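You operate a simulated robot arm through the tools that you are given. There is no shell and no other tool.

The job below is to be done with a simulated robot arm. You get a single attempt, and the scene is never put back.

## Task
Dip the red cube in the soak tank and freeze it at -15 C.
Fine: dark all over first; lid shut, frost button on, wait for the blue lamp.

It is judged by the outcome, as a careful person would: the job done as asked, and still so three seconds after it is handed in. It fails if anything else is knocked over, pushed out of place, dropped, spilled or broken. A push-on lid holds only when it is set on centred and level and pressed home; a screw cap is set on level and turned clockwise until tight.

## Robot
A 6-joint arm with a two-finger parallel gripper, fixed in place. Base frame: the origin is at the foot of the arm, x ahead of it, y to its left, z up; the work surface is at about z = 860. Lengths are in mm, angles in rad, forces in N, time in s.
With the tool pointing down near the work surface it reaches from about 260 to 680 mm from the base axis. Its first joint turns from -1.152 to 1.152 rad. Payload 2.9 kg.
The tool frame sits at the grasp point between the pads (the TCP): z along the fingers, y along the line on which they close. The tips reach 30 mm beyond it. Largest opening 110 mm; finger width 20, thickness 10; the body of the gripper, 48 by 112 mm, starts 55 mm behind the TCP.
Orientation is told as [roll, pitch, yaw] about the base's x, y, z axes, in that order, counted from this pose: with the fingers straight down and closing along the base's y, the tool's x points along the base's -x, its y along +y and its z along -z.

## Interface
- The arm moves only by the tool drive_tool. Its argument "rows" is a list of rows, each a list of 7 numbers: the shift along the base's x, y, z in m, then the turn, a rotation vector about the base's x, y, z in rad, then the closure, from 0 (fully open) to 1 (shut). In form: [[dx, dy, dz, rx, ry, rz, fingers], ...]. A call has 1 to 20 rows; each row is the pose to reach, as a shift and turn from the pose commanded when the call began. Each row takes 0.2 s and may step no farther than 50 mm and 0.15 rad from the row before; otherwise, or with a gripper value out of range, the whole call is refused. Where a pose cannot be reached the arm comes as near as it can. A force on the tool above 40 N (or 10 N above the force at the start of the call, whichever is more), or a blocked arm, ends the call early, and 0.2 s more pass. Each finger travels about 108 mm/s and halts on what it meets, pressing with about 34 N; the grip force reading is that of the motor and also rises with nothing between the fingers. The clock runs only during rows and for 0.2 s after the last one: add rows that repeat a pose to give the fingers time. The reply holds the time, the measured pose of the TCP, the force on the tool along the base axes, the opening and the grip force, in the units named above and with some noise, with the torque about the TCP (base axes, N m) and any sound that the robot's microphone picked up.
- Cameras (640 x 400 px; columns grow to the right, rows downward): "scene" is fixed at [83.8, 432.8, 1396.6]; the picture's right is [-0.73, -0.69, 0.00], its down [-0.31, 0.33, -0.89] and it looks along [0.61, -0.65, -0.46] (base axes); focal length 247 px, centre (320, 200). "wrist" rides on the gripper at [72, 17, -103] in the tool frame; the picture's right is [-0.23, 0.97, 0.00], its down [-0.76, -0.18, -0.62] and it looks along [-0.61, -0.14, 0.78] (tool axes); focal length 222 px, centre (320, 200). There is no depth. A picture from a camera that has moved, and an enlarged one, comes with that camera's place and axes in the base frame and with its lens.
- grab_frame(camera): a new picture of that camera. It takes no simulated time.
- enlarge(camera, box): a new picture of the part [left, top, right, bottom] of that camera's present view, enlarged. It takes no simulated time.
- sign_off(): hands the job in; it is judged then, once.

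Nothing tells you positions but the pictures and the camera data. Unless the task says otherwise, let go and move clear before handing in.

The tools are called as name(argument=value, ...) on one line, values as JSON. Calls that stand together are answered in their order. drive_tool: Moves the arm, as the interface text tells. Its arguments: {"type":"object","properties":{"rows":{"type":"array"}},"required":["rows"]} The other tools are called the same way: grab_frame (camera) takes a picture; enlarge (camera, box) takes an enlarged picture of a part of a camera's view; sign_off () hands the job in.

At the start:

```text
time: 0.0
tool_pos: [387.5, -87.3, 1221.4]
tool_rot: [0.0, -0.001, 0.0]
ft_force: [-0.4, 0.5, 0.1]
wrist_torque: [-0.01, -0.01, -0.02]
finger_gap: 109.8
grip_force: 0.0
```

scene: 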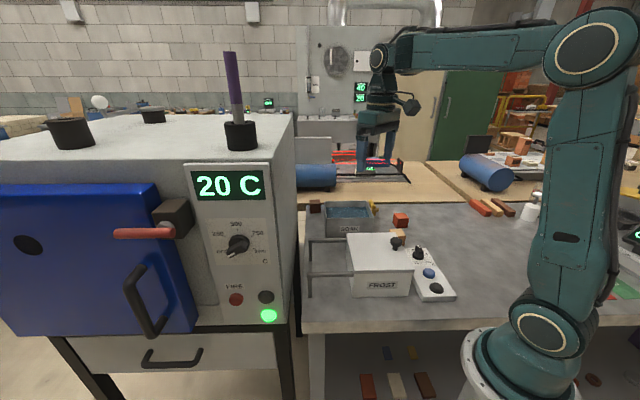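
wrist: 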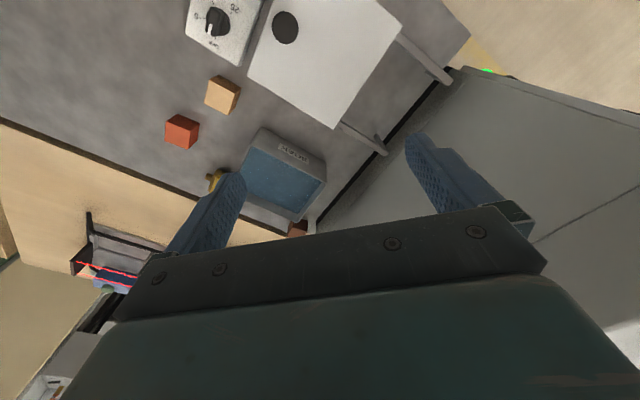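

I see a kiln on the left, a soak tank, a FROST box with a lid and a control panel with a dial, a red cube and a tan cube on the bench. I'll look closer before moving anything.

enlarge(camera="scene", box=[290, 190, 470, 310])

enlarge(camera="wrist", box=[140, 0, 480, 240])

enlarge(camera="scene", box=[385, 230, 465, 305])

```text
3.33 times, centred on (380, 250) of scene
camera zoom: at [83.8, 432.8, 1396.6], right [-0.73, -0.69, 0.0], down [-0.31, 0.33, -0.89], along [0.61, -0.65, -0.46], focal length 824 px, centre (120, 33)
```

zoom: 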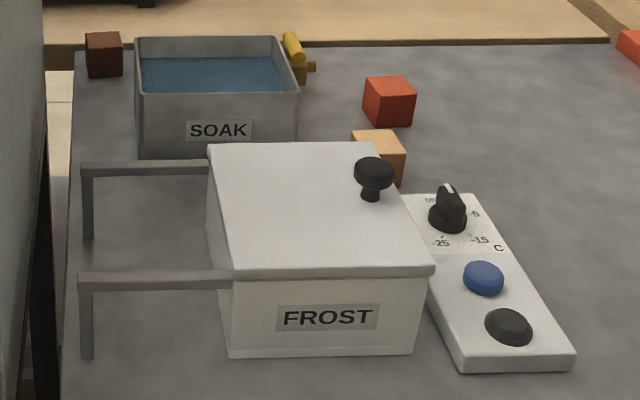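

```text
1.67 times, centred on (310, 120) of wrist
camera zoom: at [315.2, -72.5, 1325.1], right [0.23, 0.97, 0.0], down [0.76, -0.18, 0.62], along [0.61, -0.14, -0.78], focal length 370 px, centre (337, 333)
```

zoom: 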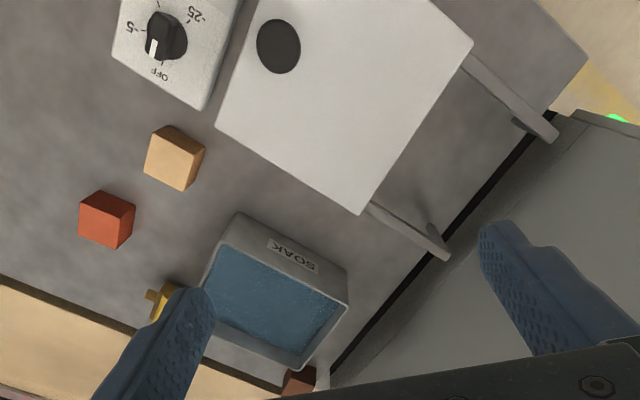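

```text
5.33 times, centred on (425, 268) of scene
camera zoom: at [83.8, 432.8, 1396.6], right [-0.73, -0.69, 0.0], down [-0.31, 0.33, -0.89], along [0.61, -0.65, -0.46], focal length 1319 px, centre (-240, -160)
```

zoom: 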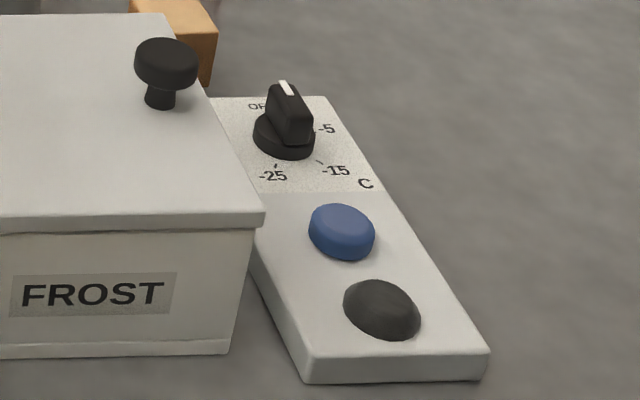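

The red cube sits near (420,-385), the soak tank near (560,-229), and the FROST box near (350,-84) with a lid that seems to slide on rails to the left. I'll swing the wrist camera round to look at the dial panel and the lid, and check the kiln panel, which isn't part of this job.

drive_tool(rows=[[-0.008, 0.012, -0.006, 0, 0, -0.131, 0], [-0.015, 0.023, -0.012, 0, 0, -0.262, 0], [-0.022, 0.034, -0.018, 0, 0, -0.393, 0], [-0.029, 0.046, -0.023, 0, 0, -0.524, 0], [-0.036, 0.057, -0.029, 0, 0, -0.654, 0], [-0.044, 0.069, -0.035, 0, 0, -0.785, 0], [-0.051, 0.08, -0.041, 0, 0, -0.916, 0], [-0.058, 0.091, -0.047, 0, 0, -1.047, 0], [-0.066, 0.103, -0.053, 0, 0, -1.178, 0], [-0.073, 0.114, -0.058, 0, 0, -1.309, 0], [-0.08, 0.126, -0.064, 0, 0, -1.44, 0], [-0.0875, 0.137, -0.07, 0, 0, -1.571, 0]])

enlarge(camera="scene", box=[180, 155, 300, 340])

grab_frame(camera="wrist")

```text
time: 2.6
tool_pos: [300.5, 49.1, 1151.3]
tool_rot: [-0.002, 0.0, -1.574]
ft_force: [-0.8, 0.1, -0.8]
wrist_torque: [-0.01, -0.02, -0.02]
finger_gap: 110.0
grip_force: 0.0
```

```text
2.16 times, centred on (240, 248) of scene
camera zoom: at [83.8, 432.8, 1396.6], right [-0.73, -0.69, 0.0], down [-0.31, 0.33, -0.89], along [0.61, -0.65, -0.46], focal length 535 px, centre (493, 97)
```

zoom: 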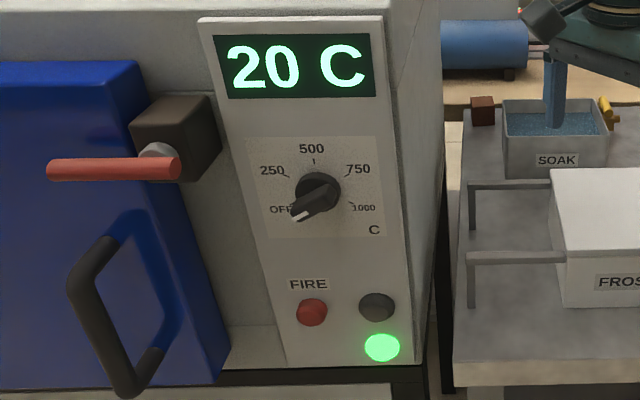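

```text
taken
camera wrist: at [316.4, 120.2, 1254.8], right [0.97, -0.23, 0.0], down [-0.18, -0.76, 0.62], along [-0.14, -0.61, -0.78], focal length 222 px, centre (320, 200)
```

wrist: 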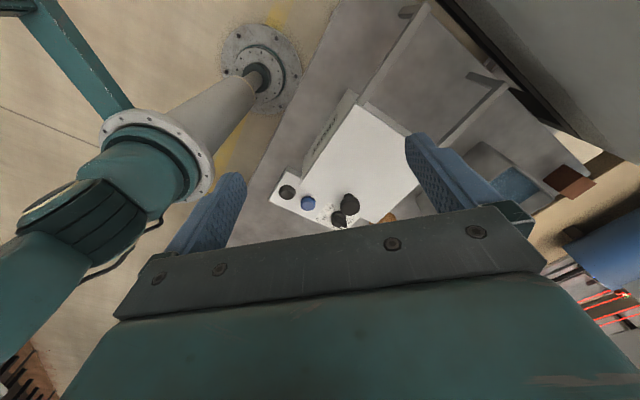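

The panel and lid are visible from here. I'll enlarge that part to read the dial.

enlarge(camera="wrist", box=[260, 150, 400, 240])

enlarge(camera="wrist", box=[270, 0, 550, 240])

```text
4.44 times, centred on (330, 195) of wrist
camera zoom: at [316.4, 120.2, 1254.8], right [0.97, -0.23, 0.0], down [-0.18, -0.76, 0.62], along [-0.14, -0.61, -0.78], focal length 987 px, centre (276, 222)
```

zoom: 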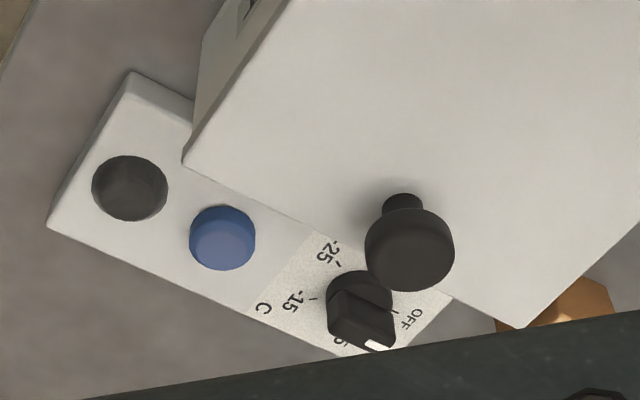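

```text
1.67 times, centred on (410, 120) of wrist
camera zoom: at [316.4, 120.2, 1254.8], right [0.97, -0.23, 0.0], down [-0.18, -0.76, 0.62], along [-0.14, -0.61, -0.78], focal length 370 px, centre (170, 333)
```

zoom: 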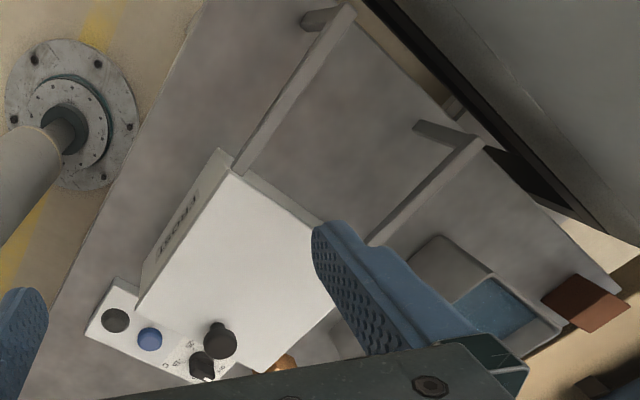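

The dial's labels run OFF, -5, -15, -25, with the flat blue button and the dark dome lamp beside it. I'll move above the panel for a straight-down look at the dial.

drive_tool(rows=[[-0.003, -0.043, -0.015, 0, 0, 0, 0], [-0.0065, -0.086, -0.03, 0, 0, 0, 0], [-0.01, -0.13, -0.045, 0, 0, 0, 0], [-0.013, -0.173, -0.06, 0, 0, 0, 0], [-0.016, -0.216, -0.076, 0, 0, 0, 0], [-0.0195, -0.259, -0.091, 0, 0, 0, 0]])

grab_frame(camera="wrist")

grab_frame(camera="scene")

```text
time: 4.0
tool_pos: [283.0, -210.7, 1062.3]
tool_rot: [0.0, 0.0, -1.569]
ft_force: [0.0, -0.5, 0.4]
wrist_torque: [0.01, -0.04, 0.02]
finger_gap: 110.0
grip_force: 0.0
```

```text
taken
camera wrist: at [298.6, -139.6, 1165.1], right [0.97, -0.23, 0.0], down [-0.18, -0.76, 0.62], along [-0.14, -0.61, -0.78], focal length 222 px, centre (320, 200)
```

wrist: 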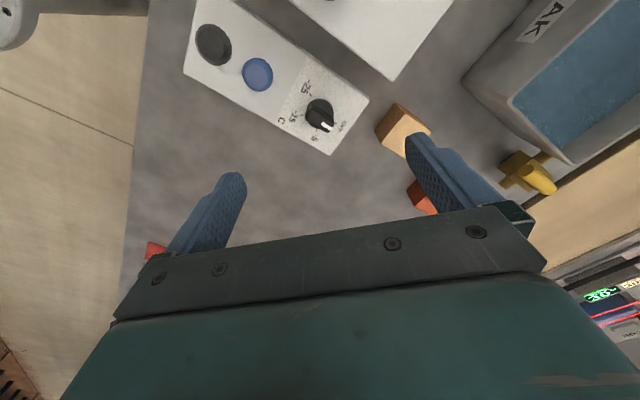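

```text
taken
```

scene: 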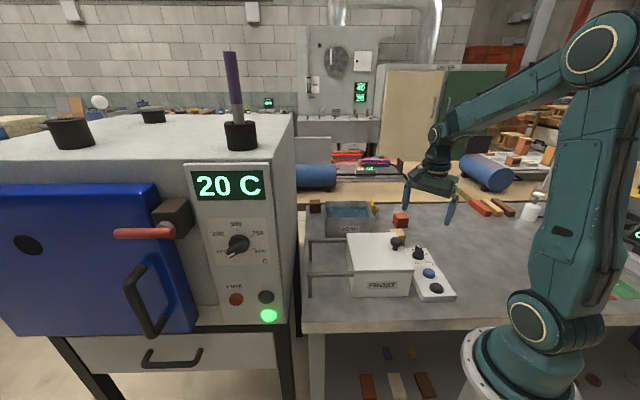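

enlarge(camera="wrist", box=[180, 10, 380, 160])

enlarge(camera="wrist", box=[270, 70, 380, 160])

```text
2.67 times, centred on (280, 85) of wrist
camera zoom: at [298.6, -139.6, 1165.1], right [0.97, -0.23, 0.0], down [-0.18, -0.76, 0.62], along [-0.14, -0.61, -0.78], focal length 592 px, centre (427, 507)
```

zoom: 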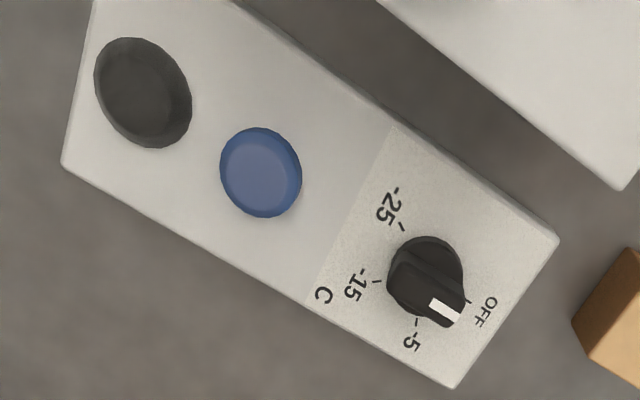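

```text
4.44 times, centred on (325, 115) of wrist
camera zoom: at [298.6, -139.6, 1165.1], right [0.97, -0.23, 0.0], down [-0.18, -0.76, 0.62], along [-0.14, -0.61, -0.78], focal length 987 px, centre (298, 578)
```

zoom: 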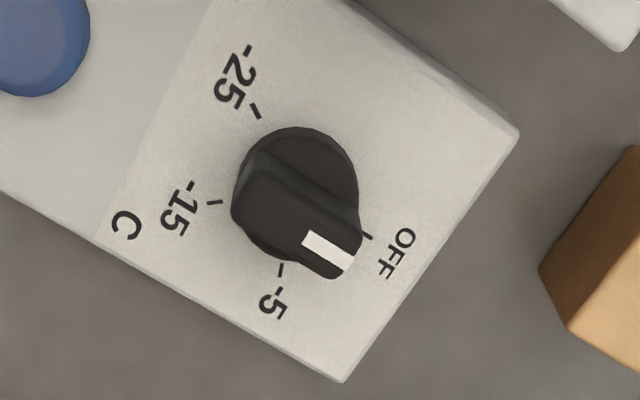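

The dial's centre is near (278.5,-226), its pointer is at OFF, and -15 is about 136° clockwise from there. I'll line the fingers up across the knob's bar, partly closed, and stop above it to check.

drive_tool(rows=[[-0.0005, -0.003, -0.01, 0, 0, 0.13, 0.2], [-0.001, -0.006, -0.02, 0, 0, 0.26, 0.4], [-0.0015, -0.01, -0.03, 0, 0, 0.39, 0.55], [-0.002, -0.0135, -0.045, 0, 0, 0.52, 0.55], [-0.002, -0.0167, -0.055, 0, 0, 0.65, 0.55], [-0.002, -0.0167, -0.06, 0, 0, 0.733, 0.55], [-0.002, -0.0167, -0.06, 0, 0, 0.733, 0.55], [-0.002, -0.0167, -0.06, 0, 0, 0.733, 0.55]])

grab_frame(camera="wrist")

enlarge(camera="scene", box=[330, 170, 490, 310])

```text
time: 5.8
tool_pos: [278.9, -226.5, 1002.9]
tool_rot: [-0.001, -0.002, -0.838]
ft_force: [0.3, 0.4, 0.4]
wrist_torque: [-0.01, -0.01, -0.01]
finger_gap: 49.8
grip_force: 0.0
```

```text
taken
camera wrist: at [242.6, -163.1, 1104.3], right [0.88, 0.48, 0.0], down [0.38, -0.68, 0.62], along [0.3, -0.55, -0.78], focal length 222 px, centre (320, 200)
```

wrist: 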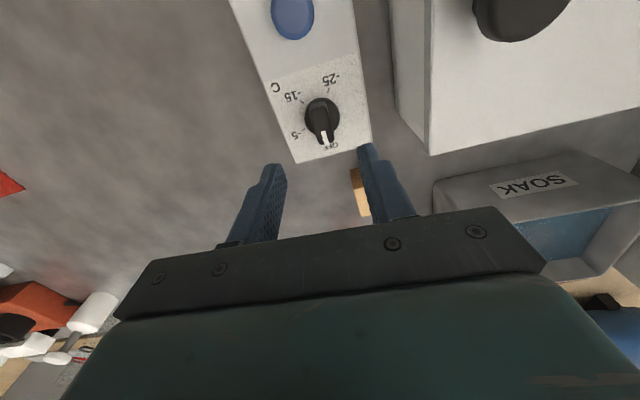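

```text
2.86 times, centred on (410, 240) of scene
camera zoom: at [83.8, 432.8, 1396.6], right [-0.73, -0.69, 0.0], down [-0.31, 0.33, -0.89], along [0.61, -0.65, -0.46], focal length 706 px, centre (63, 86)
```

zoom: 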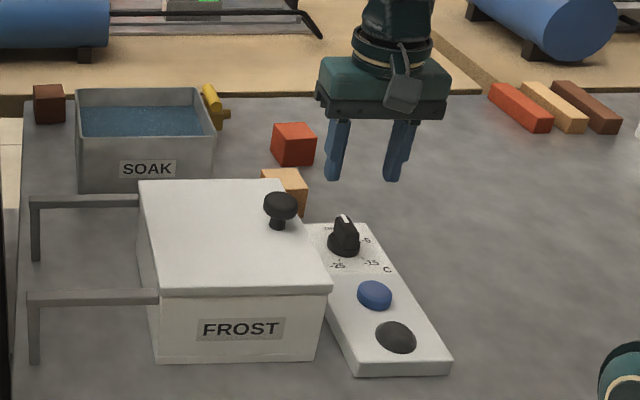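

enlarge(camera="wrist", box=[270, 70, 390, 170])

```text
4.00 times, centred on (330, 120) of wrist
camera zoom: at [242.6, -163.1, 1104.3], right [0.88, 0.48, 0.0], down [0.38, -0.68, 0.62], along [0.3, -0.55, -0.78], focal length 888 px, centre (280, 520)
```

zoom: 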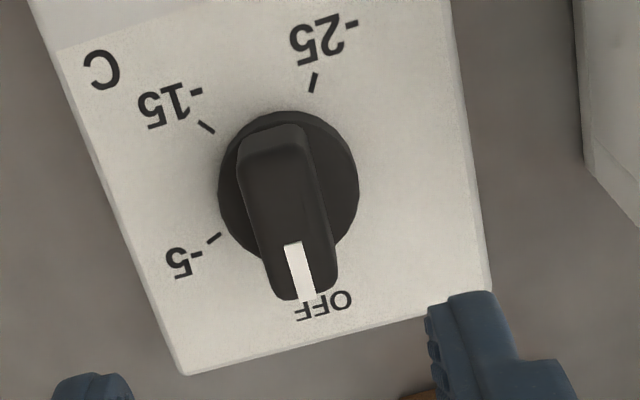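

The fingers line up with the bar to within 2 mm. I'll go straight down over the knob and close on it.

drive_tool(rows=[[0.0005, 0.0005, -0.025, 0, 0, 0, 0.55], [0.001, 0.001, -0.05, 0, 0, 0, 0.55], [0.001, 0.001, -0.07, 0, 0, 0, 0.55], [0.001, 0.001, -0.082, 0, 0, 0, 0.55], [0.001, 0.001, -0.082, 0, 0, 0, 0.55]])

enlarge(camera="scene", box=[370, 200, 470, 290])

enlarge(camera="wrist", box=[220, 60, 420, 230])

```text
time: 7.0
tool_pos: [281.7, -225.5, 918.0]
tool_rot: [0.0, 0.001, -0.838]
ft_force: [-0.7, -0.2, -0.1]
wrist_torque: [0.03, -0.02, -0.02]
finger_gap: 49.6
grip_force: 0.0
```

```text
4.44 times, centred on (420, 245) of scene
camera zoom: at [83.8, 432.8, 1396.6], right [-0.73, -0.69, 0.0], down [-0.31, 0.33, -0.89], along [0.61, -0.65, -0.46], focal length 1099 px, centre (-124, 0)
```

zoom: 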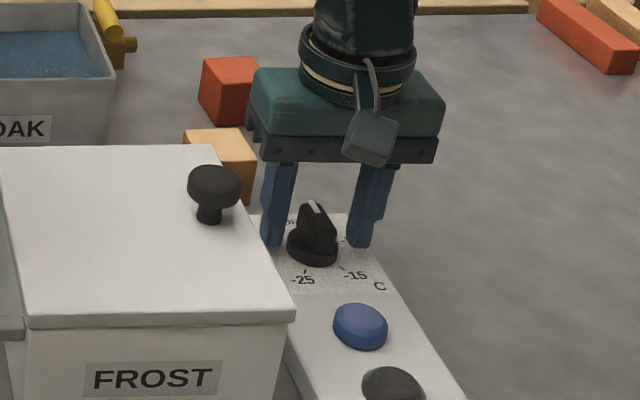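

```text
2.35 times, centred on (320, 145) of wrist
camera zoom: at [244.0, -162.2, 1020.9], right [0.88, 0.48, 0.0], down [0.38, -0.68, 0.62], along [0.3, -0.55, -0.78], focal length 523 px, centre (320, 329)
```

zoom: 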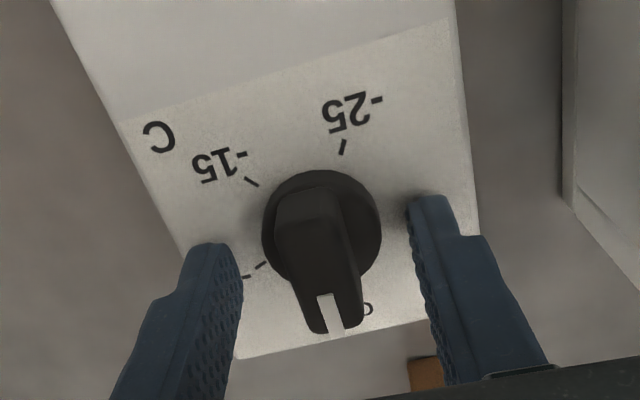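

drive_tool(rows=[[0, 0, 0, 0, 0, 0, 0.8], [0, 0, 0, 0, 0, 0, 1.0], [0, 0, 0, 0, 0, 0, 1.0], [0, 0, 0, 0, 0, 0, 1.0]])

```text
time: 8.0
tool_pos: [281.8, -224.7, 917.7]
tool_rot: [0.002, 0.0, -0.836]
ft_force: [10.2, 8.3, -9.2]
wrist_torque: [0.09, -0.54, -0.06]
finger_gap: 32.5
grip_force: 44.9
```

The gap of 32 mm says the tips closed on the knob's round skirt, not the bar. I'll open, rise 8 mm, and close on the bar.

drive_tool(rows=[[0, 0, 0, 0, 0, 0, 0.55], [0, 0, 0, 0, 0, 0, 0.55], [0.0, 0.0, 0.008, 0, 0, 0, 0.55], [0, 0, 0.008, 0, 0, 0, 0.55], [0, 0, 0.008, 0, 0, 0, 0.8], [0, 0, 0.008, 0, 0, 0, 1.0], [0, 0, 0.008, 0, 0, 0, 1.0], [0, 0, 0.008, 0, 0, 0, 1.0]])

enlarge(camera="wrist", box=[220, 60, 420, 230])

enlarge(camera="scene", box=[370, 200, 470, 290])

```text
time: 9.8
tool_pos: [281.3, -224.7, 926.9]
tool_rot: [0.005, 0.0, -0.837]
ft_force: [12.0, 9.5, 2.2]
wrist_torque: [0.19, -0.1, -0.06]
finger_gap: 16.1
grip_force: 45.1
```

```text
2.35 times, centred on (320, 145) of wrist
camera zoom: at [244.4, -161.6, 1030.1], right [0.87, 0.48, 0.0], down [0.38, -0.68, 0.62], along [0.3, -0.54, -0.78], focal length 523 px, centre (320, 329)
```

zoom: 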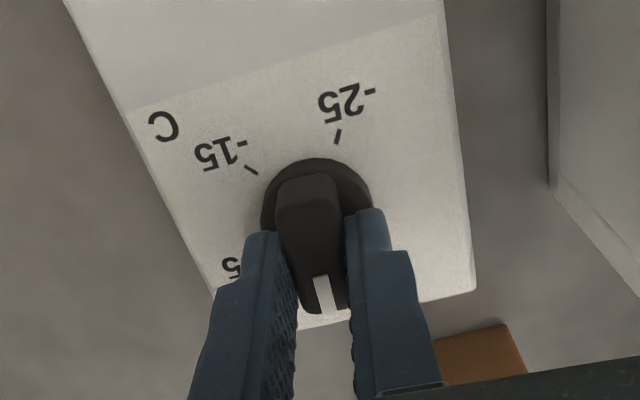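

```text
4.44 times, centred on (420, 245) of scene
camera zoom: at [84.1, 433.1, 1396.5], right [-0.73, -0.69, 0.0], down [-0.31, 0.33, -0.89], along [0.61, -0.65, -0.46], focal length 1099 px, centre (-124, 0)
```

zoom: 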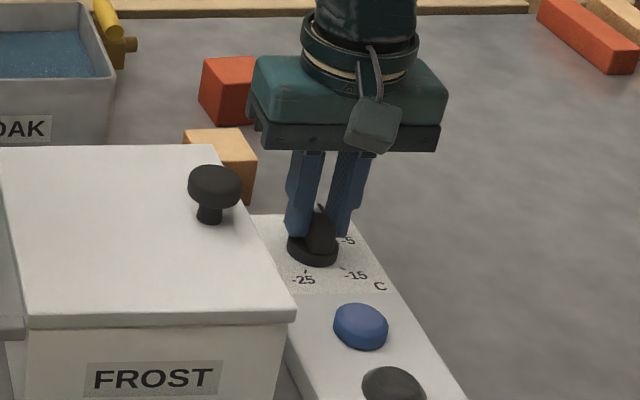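

Now the fingers hold the bar (16 mm gap), centred on the dial. I'll turn clockwise halfway and check.

drive_tool(rows=[[0, 0, 0, 0, 0, -0.145, 1.0], [0, 0, 0, 0, 0, -0.29, 1.0], [0, 0, 0, 0, 0, -0.435, 1.0], [0, 0, 0, 0, 0, -0.58, 1.0], [0, 0, 0, 0, 0, -0.725, 1.0], [0, 0, 0, 0, 0, -0.87, 1.0], [0, 0, 0, 0, 0, -1.015, 1.0], [0, 0, 0, 0, 0, -1.16, 1.0]])

enlarge(camera="wrist", box=[220, 60, 420, 230])

enlarge(camera="scene", box=[370, 200, 470, 290])

```text
time: 11.6
tool_pos: [278.7, -225.2, 925.8]
tool_rot: [-0.006, -0.002, -2.004]
ft_force: [-19.9, 2.2, 11.0]
wrist_torque: [0.13, 0.08, 0.07]
finger_gap: 15.5
grip_force: 44.7
```

```text
2.35 times, centred on (320, 145) of wrist
camera zoom: at [324.0, -168.6, 1030.0], right [0.79, -0.61, 0.0], down [-0.48, -0.62, 0.62], along [-0.39, -0.49, -0.78], focal length 523 px, centre (320, 329)
```

zoom: 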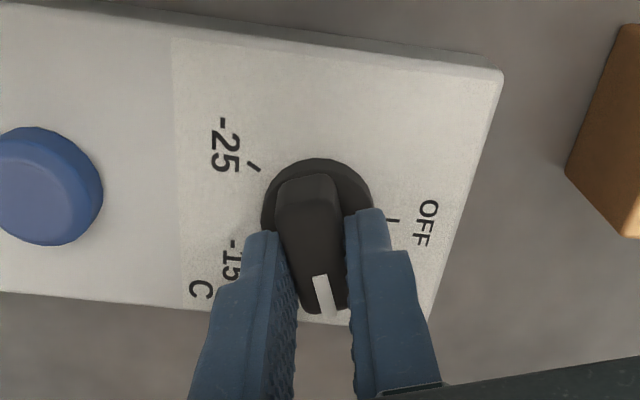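

```text
4.44 times, centred on (420, 245) of scene
camera zoom: at [83.2, 433.0, 1396.6], right [-0.73, -0.69, 0.0], down [-0.31, 0.33, -0.89], along [0.61, -0.65, -0.46], focal length 1099 px, centre (-124, 0)
```

zoom: 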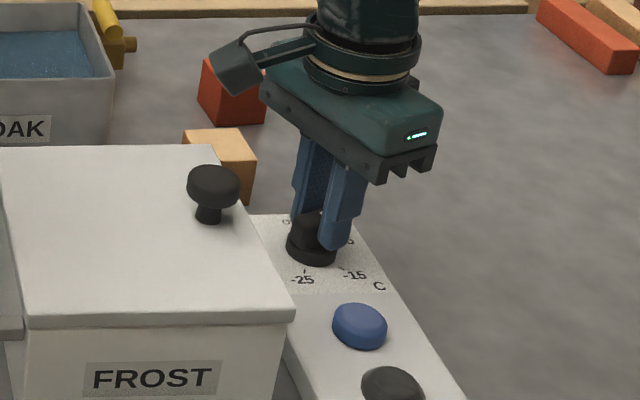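

drive_tool(rows=[[-0.001, 0.0005, 0, 0, 0, -0.135, 1.0], [-0.001, 0.0005, 0, 0, 0, -0.27, 1.0], [-0.001, 0.0005, 0, 0, 0, -0.405, 1.0], [-0.001, 0.0005, 0, 0, 0, -0.54, 1.0], [-0.001, 0.0005, 0, 0, 0, -0.675, 1.0], [-0.001, 0.0005, 0, 0, 0, -0.81, 1.0], [-0.001, 0.0005, 0, 0, 0, -0.945, 1.0], [-0.001, 0.0005, 0, 0, 0, -1.08, 1.0], [-0.001, 0.0005, 0, 0, 0, -1.217, 1.0], [-0.001, 0.0005, 0, 0, 0, -1.217, 1.0]])

enlarge(camera="wrist", box=[220, 60, 420, 230])

enlarge(camera="scene", box=[370, 200, 470, 290])

```text
time: 13.8
tool_pos: [276.2, -222.1, 926.3]
tool_rot: [-0.005, -0.005, 3.066]
ft_force: [-25.2, 10.8, 14.2]
wrist_torque: [-0.15, 0.13, -0.02]
finger_gap: 16.1
grip_force: 45.4
```

```text
2.35 times, centred on (320, 145) of wrist
camera zoom: at [348.2, -247.3, 1029.3], right [-0.3, -0.95, 0.0], down [-0.74, 0.23, 0.63], along [-0.6, 0.19, -0.78], focal length 523 px, centre (320, 329)
```

zoom: 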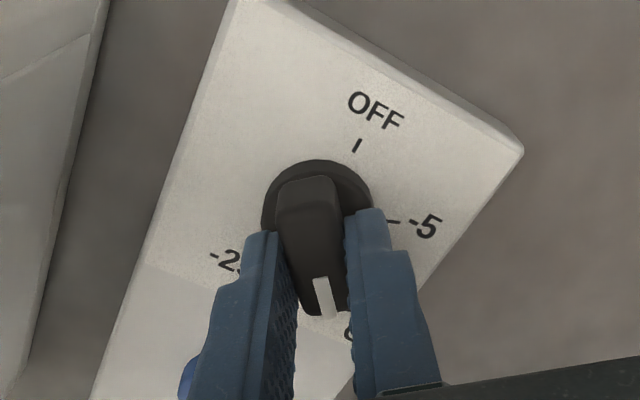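

```text
4.44 times, centred on (420, 245) of scene
camera zoom: at [83.0, 433.2, 1396.5], right [-0.73, -0.69, 0.0], down [-0.31, 0.33, -0.89], along [0.61, -0.65, -0.46], focal length 1099 px, centre (-124, 0)
```

zoom: 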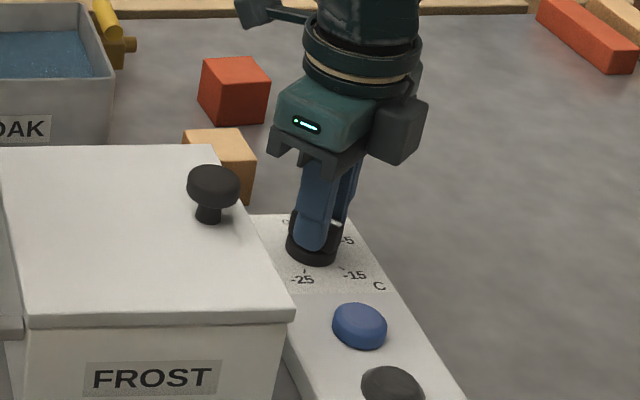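

The pointer should be on -15 now. I'll open the fingers and rise to verify.

drive_tool(rows=[[0, 0, 0, 0, 0, 0, 0.7], [0, 0, 0, 0, 0, 0, 0.55], [0, 0, 0, 0, 0, 0, 0.55], [0, 0, 0.02, 0, 0, 0, 0.55], [0, 0, 0.05, 0, 0, 0, 0.55], [0, 0, 0.09, 0, 0, 0, 0.55], [0, 0, 0.12, 0, 0, 0, 0.55], [0, 0, 0.12, 0, 0, 0, 0.55]])

enlarge(camera="wrist", box=[260, 50, 400, 150])

enlarge(camera="scene", box=[370, 220, 470, 310])

grab_frame(camera="wrist")

```text
time: 15.6
tool_pos: [279.6, -223.5, 1048.8]
tool_rot: [-0.001, 0.001, 3.068]
ft_force: [0.0, -0.3, -0.4]
wrist_torque: [0.0, -0.01, 0.02]
finger_gap: 49.6
grip_force: 0.0
```

```text
4.00 times, centred on (330, 100) of wrist
camera zoom: at [349.9, -248.5, 1151.9], right [-0.3, -0.95, 0.0], down [-0.75, 0.23, 0.62], along [-0.59, 0.19, -0.78], focal length 888 px, centre (280, 600)
```

zoom: 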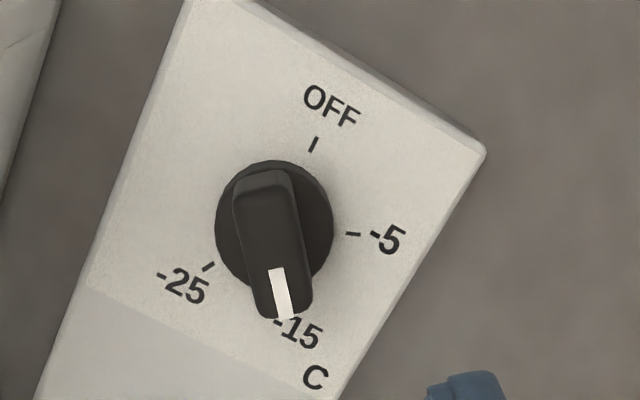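

```text
4.44 times, centred on (420, 265) of scene
camera zoom: at [83.8, 432.8, 1396.6], right [-0.73, -0.69, 0.0], down [-0.31, 0.33, -0.89], along [0.61, -0.65, -0.46], focal length 1099 px, centre (-124, -89)
```

zoom: 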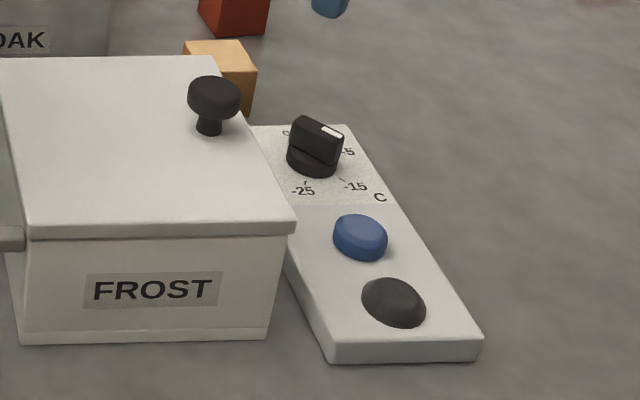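

```text
taken
camera wrist: at [349.9, -248.5, 1151.9], right [-0.3, -0.95, 0.0], down [-0.75, 0.23, 0.62], along [-0.59, 0.19, -0.78], focal length 222 px, centre (320, 200)
```

wrist: 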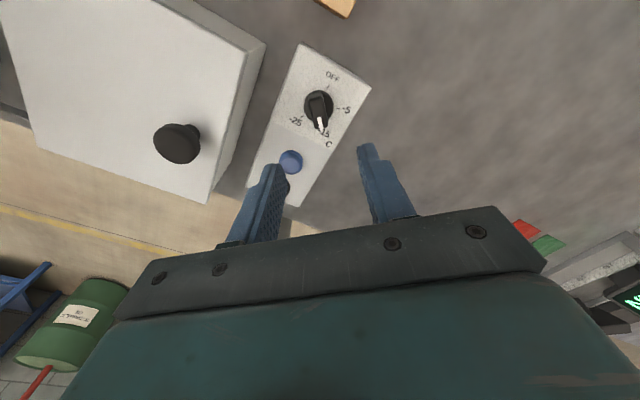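

The dial now reads -15 to within about a degree. Next is the lid: its knob is near (311,-114,981); I'll turn the wrist back and hover above it to measure the slide direction.

drive_tool(rows=[[0, 0, 0.01, 0, 0, 0.143, 0.55], [0, 0, 0.02, 0, 0, 0.286, 0.55], [0, 0, 0.03, 0, 0, 0.429, 0.55], [0, 0, 0.04, 0, 0, 0.572, 0.5], [0.003, 0.01, 0.05, 0, 0, 0.715, 0.5], [0.006, 0.02, 0.05, 0, 0, 0.858, 0.5], [0.009, 0.03, 0.05, 0, 0, 1.001, 0.5], [0.012, 0.04, 0.05, 0, 0, 1.144, 0.5], [0.015, 0.05, 0.05, 0, 0, 1.287, 0.5], [0.018, 0.06, 0.05, 0, 0, 1.43, 0.5], [0.021, 0.07, 0.05, 0, 0, 1.573, 0.5], [0.024, 0.08, 0.05, 0, 0, 1.716, 0.5], [0.027, 0.09, 0.05, 0, 0, 1.859, 0.5], [0.03, 0.1, 0.05, 0, 0, 2.002, 0.5], [0.0328, 0.1107, 0.05, 0, 0, 2.145, 0.5], [0.0328, 0.1107, 0.05, 0, 0, 2.288, 0.5], [0.0328, 0.1107, 0.05, 0, 0, 2.43, 0.5], [0.0328, 0.1107, 0.05, 0, 0, 2.43, 0.5]])

grab_frame(camera="wrist")

enlarge(camera="scene", box=[300, 180, 460, 310])

```text
time: 19.4
tool_pos: [311.3, -114.1, 1096.8]
tool_rot: [0.0, 0.0, -0.782]
ft_force: [-0.6, -0.1, -0.4]
wrist_torque: [-0.05, 0.03, 0.01]
finger_gap: 54.9
grip_force: 0.0
```

```text
taken
camera wrist: at [272.0, -53.0, 1200.5], right [0.85, 0.53, 0.0], down [0.41, -0.66, 0.62], along [0.33, -0.53, -0.78], focal length 222 px, centre (320, 200)
```

wrist: 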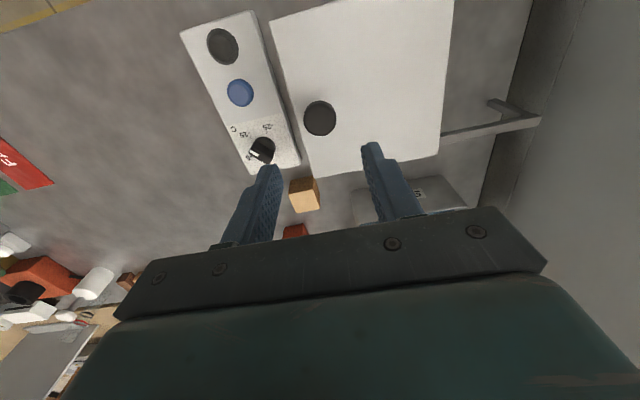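

```text
3.08 times, centred on (380, 245) of scene
camera zoom: at [83.8, 432.8, 1396.6], right [-0.73, -0.69, 0.0], down [-0.31, 0.33, -0.89], along [0.61, -0.65, -0.46], focal length 761 px, centre (135, 62)
```

zoom: 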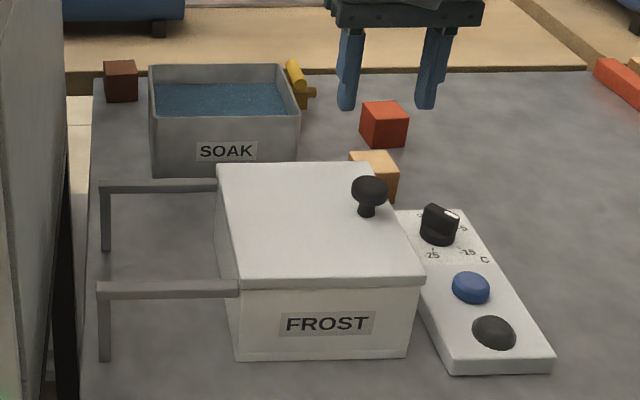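

enlarge(camera="wrist", box=[230, 0, 550, 200])

enlarge(camera="scene", box=[300, 225, 430, 305])

```text
2.00 times, centred on (390, 100) of wrist
camera zoom: at [272.0, -53.0, 1200.5], right [0.85, 0.53, 0.0], down [0.41, -0.66, 0.62], along [0.33, -0.53, -0.78], focal length 444 px, centre (180, 400)
```

zoom: 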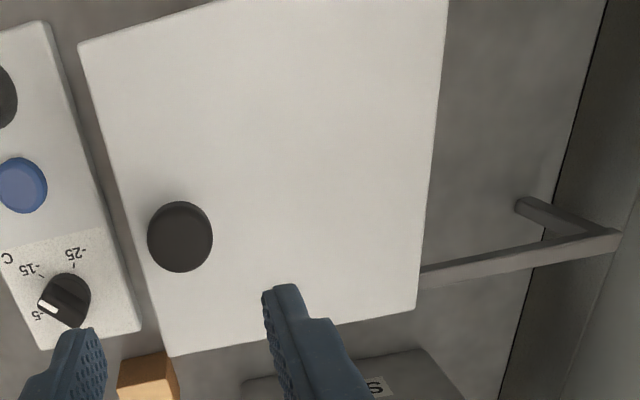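

```text
4.92 times, centred on (365, 265) of scene
camera zoom: at [83.8, 432.8, 1396.6], right [-0.73, -0.69, 0.0], down [-0.31, 0.33, -0.89], along [0.61, -0.65, -0.46], focal length 1217 px, centre (98, -120)
```

zoom: 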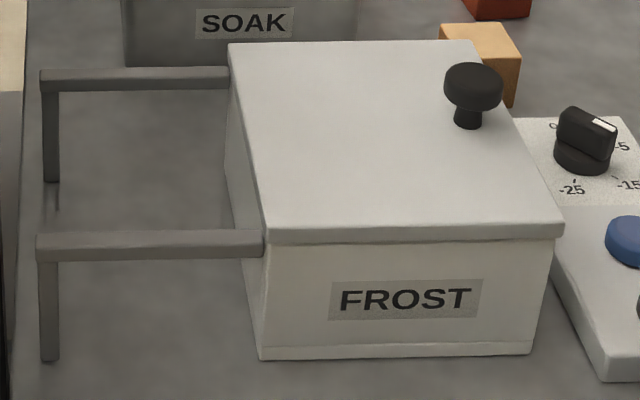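

The lid is aligned at 45° and its knob is exactly below the fingers; it should slide along (+x,+y) on the rails. I'll lower over the knob and close on it.

drive_tool(rows=[[0, 0, -0.035, 0, 0, 0, 0.5], [0, 0, -0.07, 0, 0, 0, 0.5], [0, 0, -0.095, 0, 0, 0, 0.5], [0, 0, -0.109, 0, 0, 0, 0.5], [0, 0, -0.109, 0, 0, 0, 0.5], [0, 0, -0.109, 0, 0, 0, 0.75], [0, 0, -0.109, 0, 0, 0, 0.9], [0, 0, -0.109, 0, 0, 0, 0.9]])

enlarge(camera="scene", box=[300, 205, 460, 305])

grab_frame(camera="wrist")

```text
time: 21.2
tool_pos: [314.0, -114.2, 988.6]
tool_rot: [0.003, -0.001, -0.785]
ft_force: [2.0, -1.4, 9.7]
wrist_torque: [-0.31, -0.2, 0.09]
finger_gap: 30.8
grip_force: 45.3
```

```text
4.00 times, centred on (380, 255) of scene
camera zoom: at [83.7, 432.8, 1396.6], right [-0.73, -0.69, 0.0], down [-0.31, 0.33, -0.89], along [0.61, -0.65, -0.46], focal length 989 px, centre (80, -20)
```

zoom: 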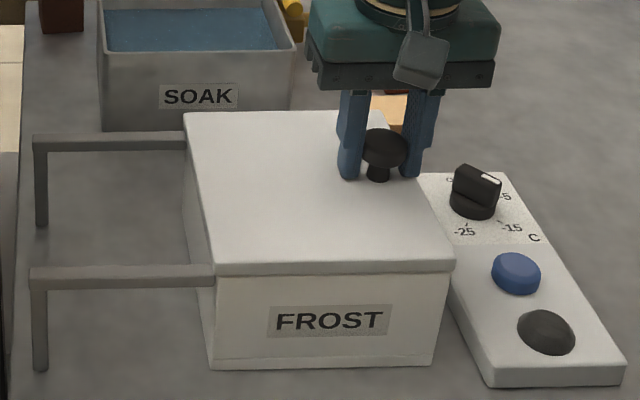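

```text
taken
camera wrist: at [273.9, -52.4, 1091.5], right [0.85, 0.53, 0.0], down [0.41, -0.66, 0.62], along [0.33, -0.53, -0.78], focal length 222 px, centre (320, 200)
```

wrist: 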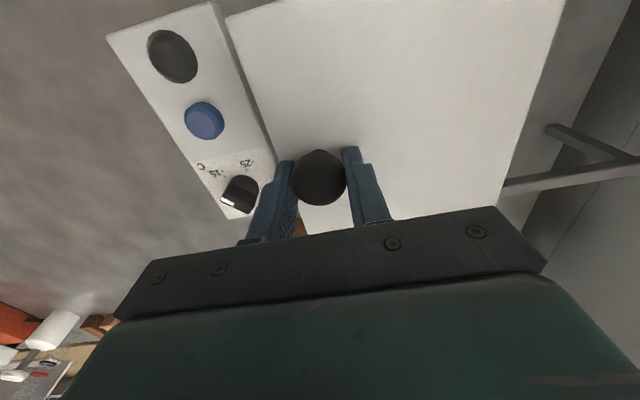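

The knob is held (31 mm). I'll slide the lid 30 mm along the rails gently and watch the force.

drive_tool(rows=[[0.0035, 0.0035, 0, 0, 0, 0, 0.9], [0.007, 0.007, 0, 0, 0, 0, 0.9], [0.0105, 0.0105, 0, 0, 0, 0, 0.9], [0.014, 0.014, 0, 0, 0, 0, 0.9], [0.0175, 0.0175, 0, 0, 0, 0, 0.9], [0.021, 0.021, 0, 0, 0, 0, 0.9]])

enlarge(camera="scene", box=[300, 205, 460, 305])

```text
time: 22.6
tool_pos: [334.6, -93.2, 988.3]
tool_rot: [0.001, -0.003, -0.787]
ft_force: [6.7, -7.7, 23.3]
wrist_torque: [0.11, 0.59, -0.05]
finger_gap: 30.9
grip_force: 45.3
```

```text
4.00 times, centred on (380, 255) of scene
camera zoom: at [83.8, 432.7, 1396.7], right [-0.73, -0.69, 0.0], down [-0.31, 0.33, -0.89], along [0.61, -0.65, -0.46], focal length 989 px, centre (80, -20)
```

zoom: 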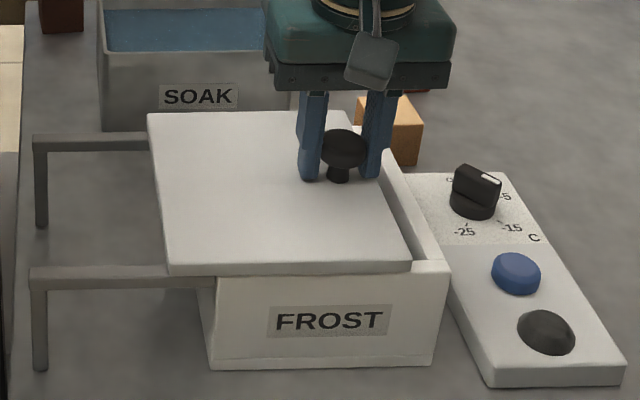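

The lid slides freely. I'll continue, easing up half a millimetre, to about 110 mm of total travel.

drive_tool(rows=[[0.005, 0.005, 0.001, 0, 0, 0, 0.9], [0.01, 0.01, 0.001, 0, 0, 0, 0.9], [0.015, 0.015, 0.001, 0, 0, 0, 0.9], [0.02, 0.02, 0.001, 0, 0, 0, 0.9], [0.025, 0.025, 0.001, 0, 0, 0, 0.9], [0.03, 0.03, 0.001, 0, 0, 0, 0.9], [0.035, 0.035, 0.001, 0, 0, 0, 0.9], [0.04, 0.04, 0.001, 0, 0, 0, 0.9], [0.045, 0.045, 0.001, 0, 0, 0, 0.9], [0.05, 0.05, 0.001, 0, 0, 0, 0.9], [0.055, 0.055, 0.001, 0, 0, 0, 0.9]])

enlarge(camera="scene", box=[300, 205, 460, 305])

grab_frame(camera="wrist")

```text
time: 25.0
tool_pos: [389.3, -38.2, 989.1]
tool_rot: [-0.001, -0.002, -0.788]
ft_force: [19.2, -19.8, -17.9]
wrist_torque: [-0.16, -0.13, 0.07]
finger_gap: 31.2
grip_force: 44.7
```

```text
4.00 times, centred on (380, 255) of scene
camera zoom: at [84.6, 432.3, 1396.8], right [-0.73, -0.69, 0.0], down [-0.31, 0.33, -0.89], along [0.61, -0.65, -0.46], focal length 989 px, centre (80, -20)
```

zoom: 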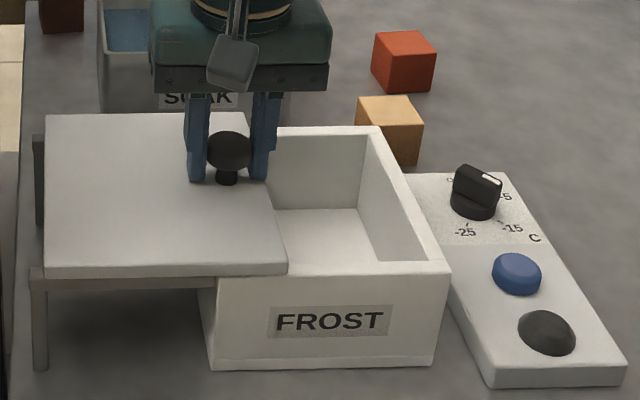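

```text
taken
camera wrist: at [349.2, 23.5, 1091.7], right [0.85, 0.53, 0.0], down [0.41, -0.66, 0.62], along [0.33, -0.53, -0.78], focal length 222 px, centre (320, 200)
```

wrist: 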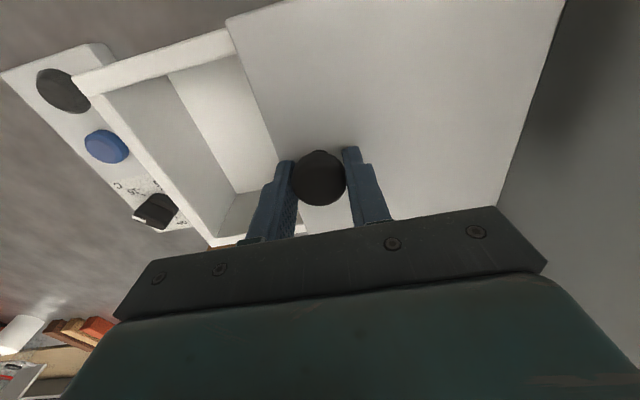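

The lid is open about 107 mm and rests on its rails. I'll let go of the knob and lift clear.

drive_tool(rows=[[0.001, -0.001, -0.0005, 0, 0, 0, 0.9], [0.001, -0.001, -0.0005, 0, 0, 0, 0.7], [0.001, -0.001, -0.0005, 0, 0, 0, 0.45], [0.001, -0.001, -0.0005, 0, 0, 0, 0.45], [0.001, -0.001, 0.02, 0, 0, 0, 0.45], [0.001, -0.001, 0.05, 0, 0, 0, 0.45], [0.001, -0.001, 0.09, 0, 0, 0, 0.45], [0.001, -0.001, 0.13, 0, 0, 0, 0.3], [0.001, -0.001, 0.16, 0, 0, 0, 0.3], [0.001, -0.001, 0.16, 0, 0, 0, 0.3]])

grab_frame(camera="wrist")

enlarge(camera="scene", box=[300, 185, 460, 305])

```text
time: 27.2
tool_pos: [389.6, -38.2, 1148.5]
tool_rot: [0.0, 0.001, -0.785]
ft_force: [0.7, 0.2, 0.4]
wrist_torque: [0.02, 0.0, 0.0]
finger_gap: 76.8
grip_force: 0.0
```

```text
taken
camera wrist: at [350.4, 22.6, 1251.4], right [0.85, 0.53, 0.0], down [0.41, -0.66, 0.62], along [0.33, -0.53, -0.78], focal length 222 px, centre (320, 200)
```

wrist: 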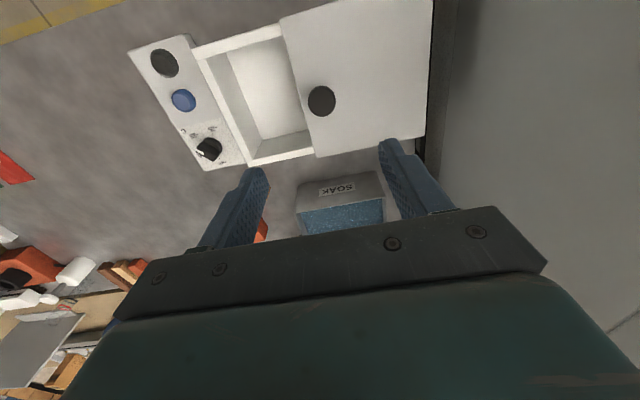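

```text
3.33 times, centred on (380, 245) of scene
camera zoom: at [83.8, 432.8, 1396.6], right [-0.73, -0.69, 0.0], down [-0.31, 0.33, -0.89], along [0.61, -0.65, -0.46], focal length 824 px, centre (120, 50)
```

zoom: 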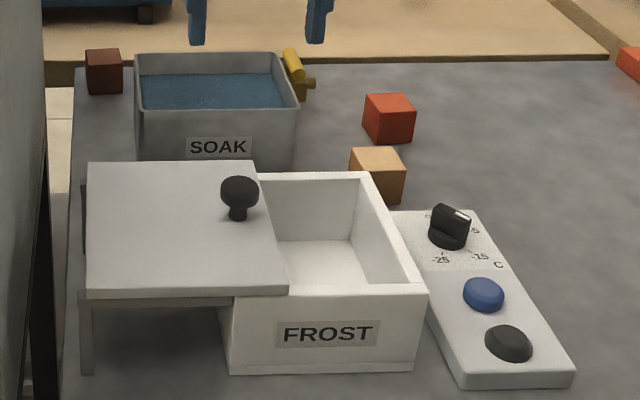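

enlarge(camera="wrist", box=[120, 0, 440, 200])

```text
2.00 times, centred on (280, 100) of wrist
camera zoom: at [350.4, 22.6, 1251.4], right [0.85, 0.53, 0.0], down [0.41, -0.66, 0.62], along [0.33, -0.53, -0.78], focal length 444 px, centre (400, 400)
```

zoom: 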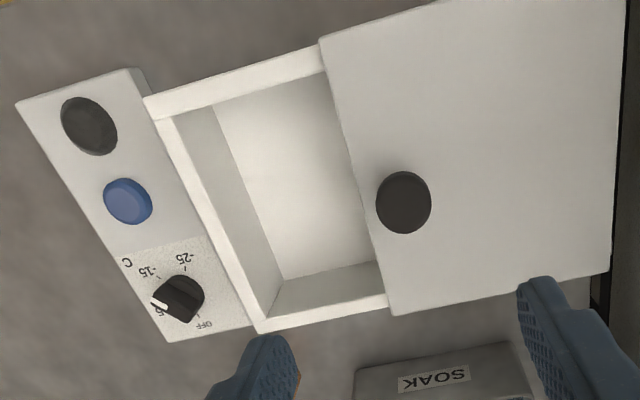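

The box is open with about a 98 mm clear gap centred near (336,-90), floor about z=870. Now I'll go over to hover above the red cube.

drive_tool(rows=[[0.004, -0.04, 0, 0, 0, 0, 0.3], [0.008, -0.084, 0, 0, 0, 0, 0.3], [0.012, -0.128, -0.01, 0, 0, 0, 0.3], [0.016, -0.172, -0.02, 0, 0, 0, 0.3], [0.02, -0.216, -0.03, 0, 0, 0, 0.3], [0.024, -0.26, -0.045, 0, 0, 0, 0.3], [0.028, -0.3, -0.06, 0, 0, 0, 0.3], [0.0317, -0.335, -0.08, 0, 0, 0, 0.3], [0.0317, -0.346, -0.088, 0, 0, 0, 0.3], [0.0317, -0.346, -0.088, 0, 0, 0, 0.3]])

grab_frame(camera="wrist")

enlarge(camera="wrist", box=[240, 50, 400, 150])

enlarge(camera="scene", box=[300, 160, 460, 260])

```text
time: 29.4
tool_pos: [423.6, -384.0, 1061.0]
tool_rot: [-0.002, 0.001, -0.784]
ft_force: [0.2, -0.4, 0.5]
wrist_torque: [-0.03, 0.02, 0.0]
finger_gap: 77.1
grip_force: 0.1
```

```text
taken
camera wrist: at [384.0, -322.2, 1163.6], right [0.85, 0.53, 0.0], down [0.41, -0.66, 0.62], along [0.33, -0.53, -0.78], focal length 222 px, centre (320, 200)
```

wrist: 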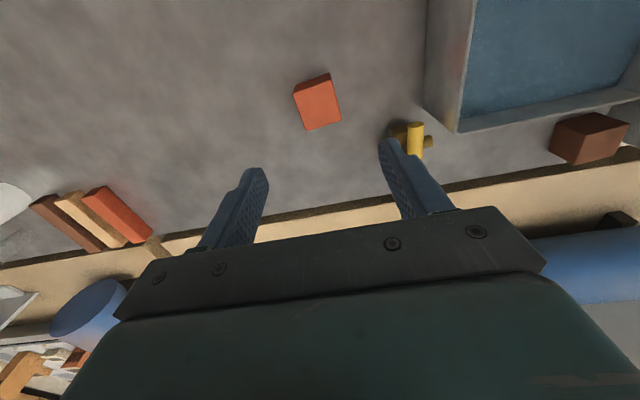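

```text
4.00 times, centred on (320, 100) of wrist
camera zoom: at [384.0, -322.2, 1163.6], right [0.85, 0.53, 0.0], down [0.41, -0.66, 0.62], along [0.33, -0.53, -0.78], focal length 888 px, centre (320, 600)
```

zoom: 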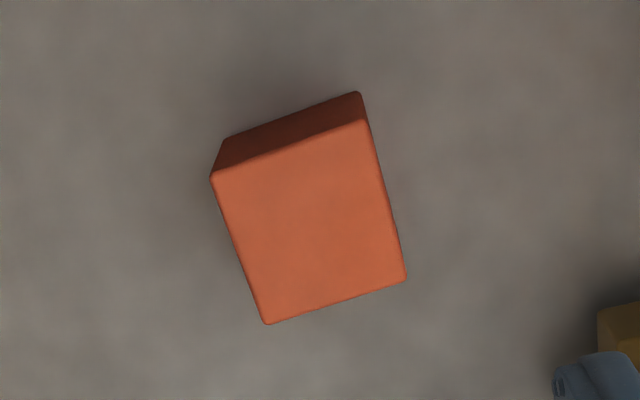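

```text
4.00 times, centred on (380, 210) of scene
camera zoom: at [83.8, 432.8, 1396.6], right [-0.73, -0.69, 0.0], down [-0.31, 0.33, -0.89], along [0.61, -0.65, -0.46], focal length 989 px, centre (80, 160)
```

zoom: 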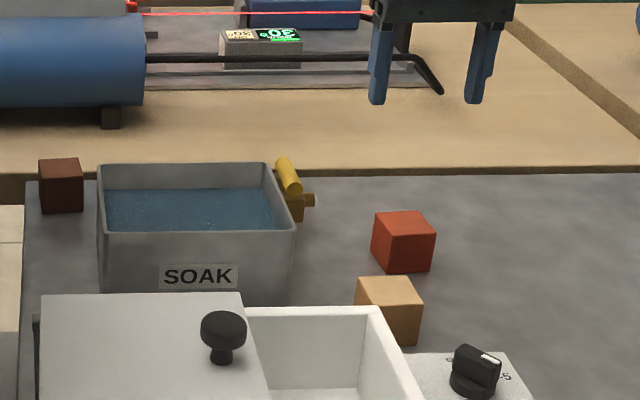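

The red cube is about 43.5 mm, turned about 4° from the box's direction, and my tool axis is within 3 mm of its centre. I'll turn the fingers so they close across the box's long side, then recheck the centring.

drive_tool(rows=[[-0.0013, -0.0019, 0, 0, 0, -0.149, 0.3], [-0.0013, -0.0019, 0, 0, 0, -0.298, 0.3], [-0.0013, -0.0019, 0, 0, 0, -0.447, 0.3], [-0.0013, -0.0019, 0, 0, 0, -0.596, 0.3], [-0.0013, -0.0019, 0, 0, 0, -0.745, 0.3], [-0.0013, -0.0019, 0, 0, 0, -0.894, 0.3], [-0.0013, -0.0019, 0, 0, 0, -1.043, 0.3], [-0.0013, -0.0019, 0, 0, 0, -1.192, 0.3], [-0.0013, -0.0019, 0, 0, 0, -1.341, 0.3], [-0.0013, -0.0019, -0.02, 0, 0, -1.495, 0.3], [-0.0013, -0.0019, -0.05, 0, 0, -1.495, 0.3], [-0.0013, -0.0019, -0.05, 0, 0, -1.495, 0.3], [-0.0013, -0.0019, -0.05, 0, 0, -1.495, 0.3]])

enlarge(camera="wrist", box=[220, 70, 420, 195])

grab_frame(camera="scene")

```text
refused: row 10 steps farther than a row can; nothing moved
```

```text
3.20 times, centred on (320, 132) of wrist
camera zoom: at [384.0, -322.2, 1163.6], right [0.85, 0.53, 0.0], down [0.41, -0.66, 0.62], along [0.33, -0.53, -0.78], focal length 711 px, centre (320, 416)
```

zoom: 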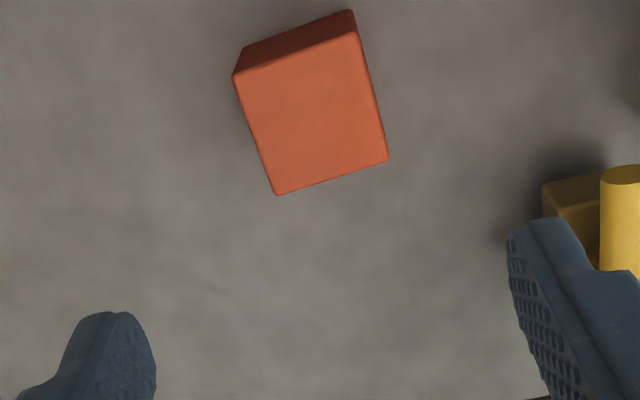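

```text
taken
```

scene: 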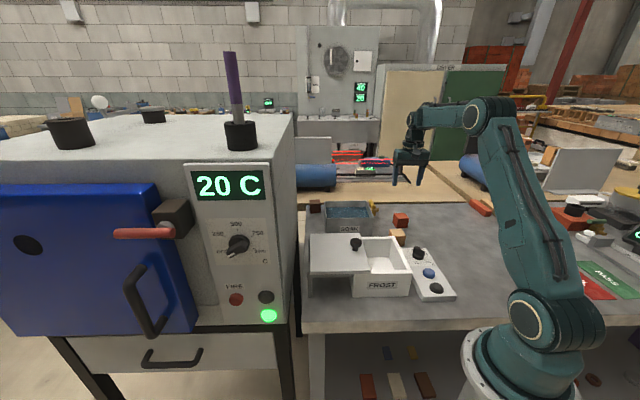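

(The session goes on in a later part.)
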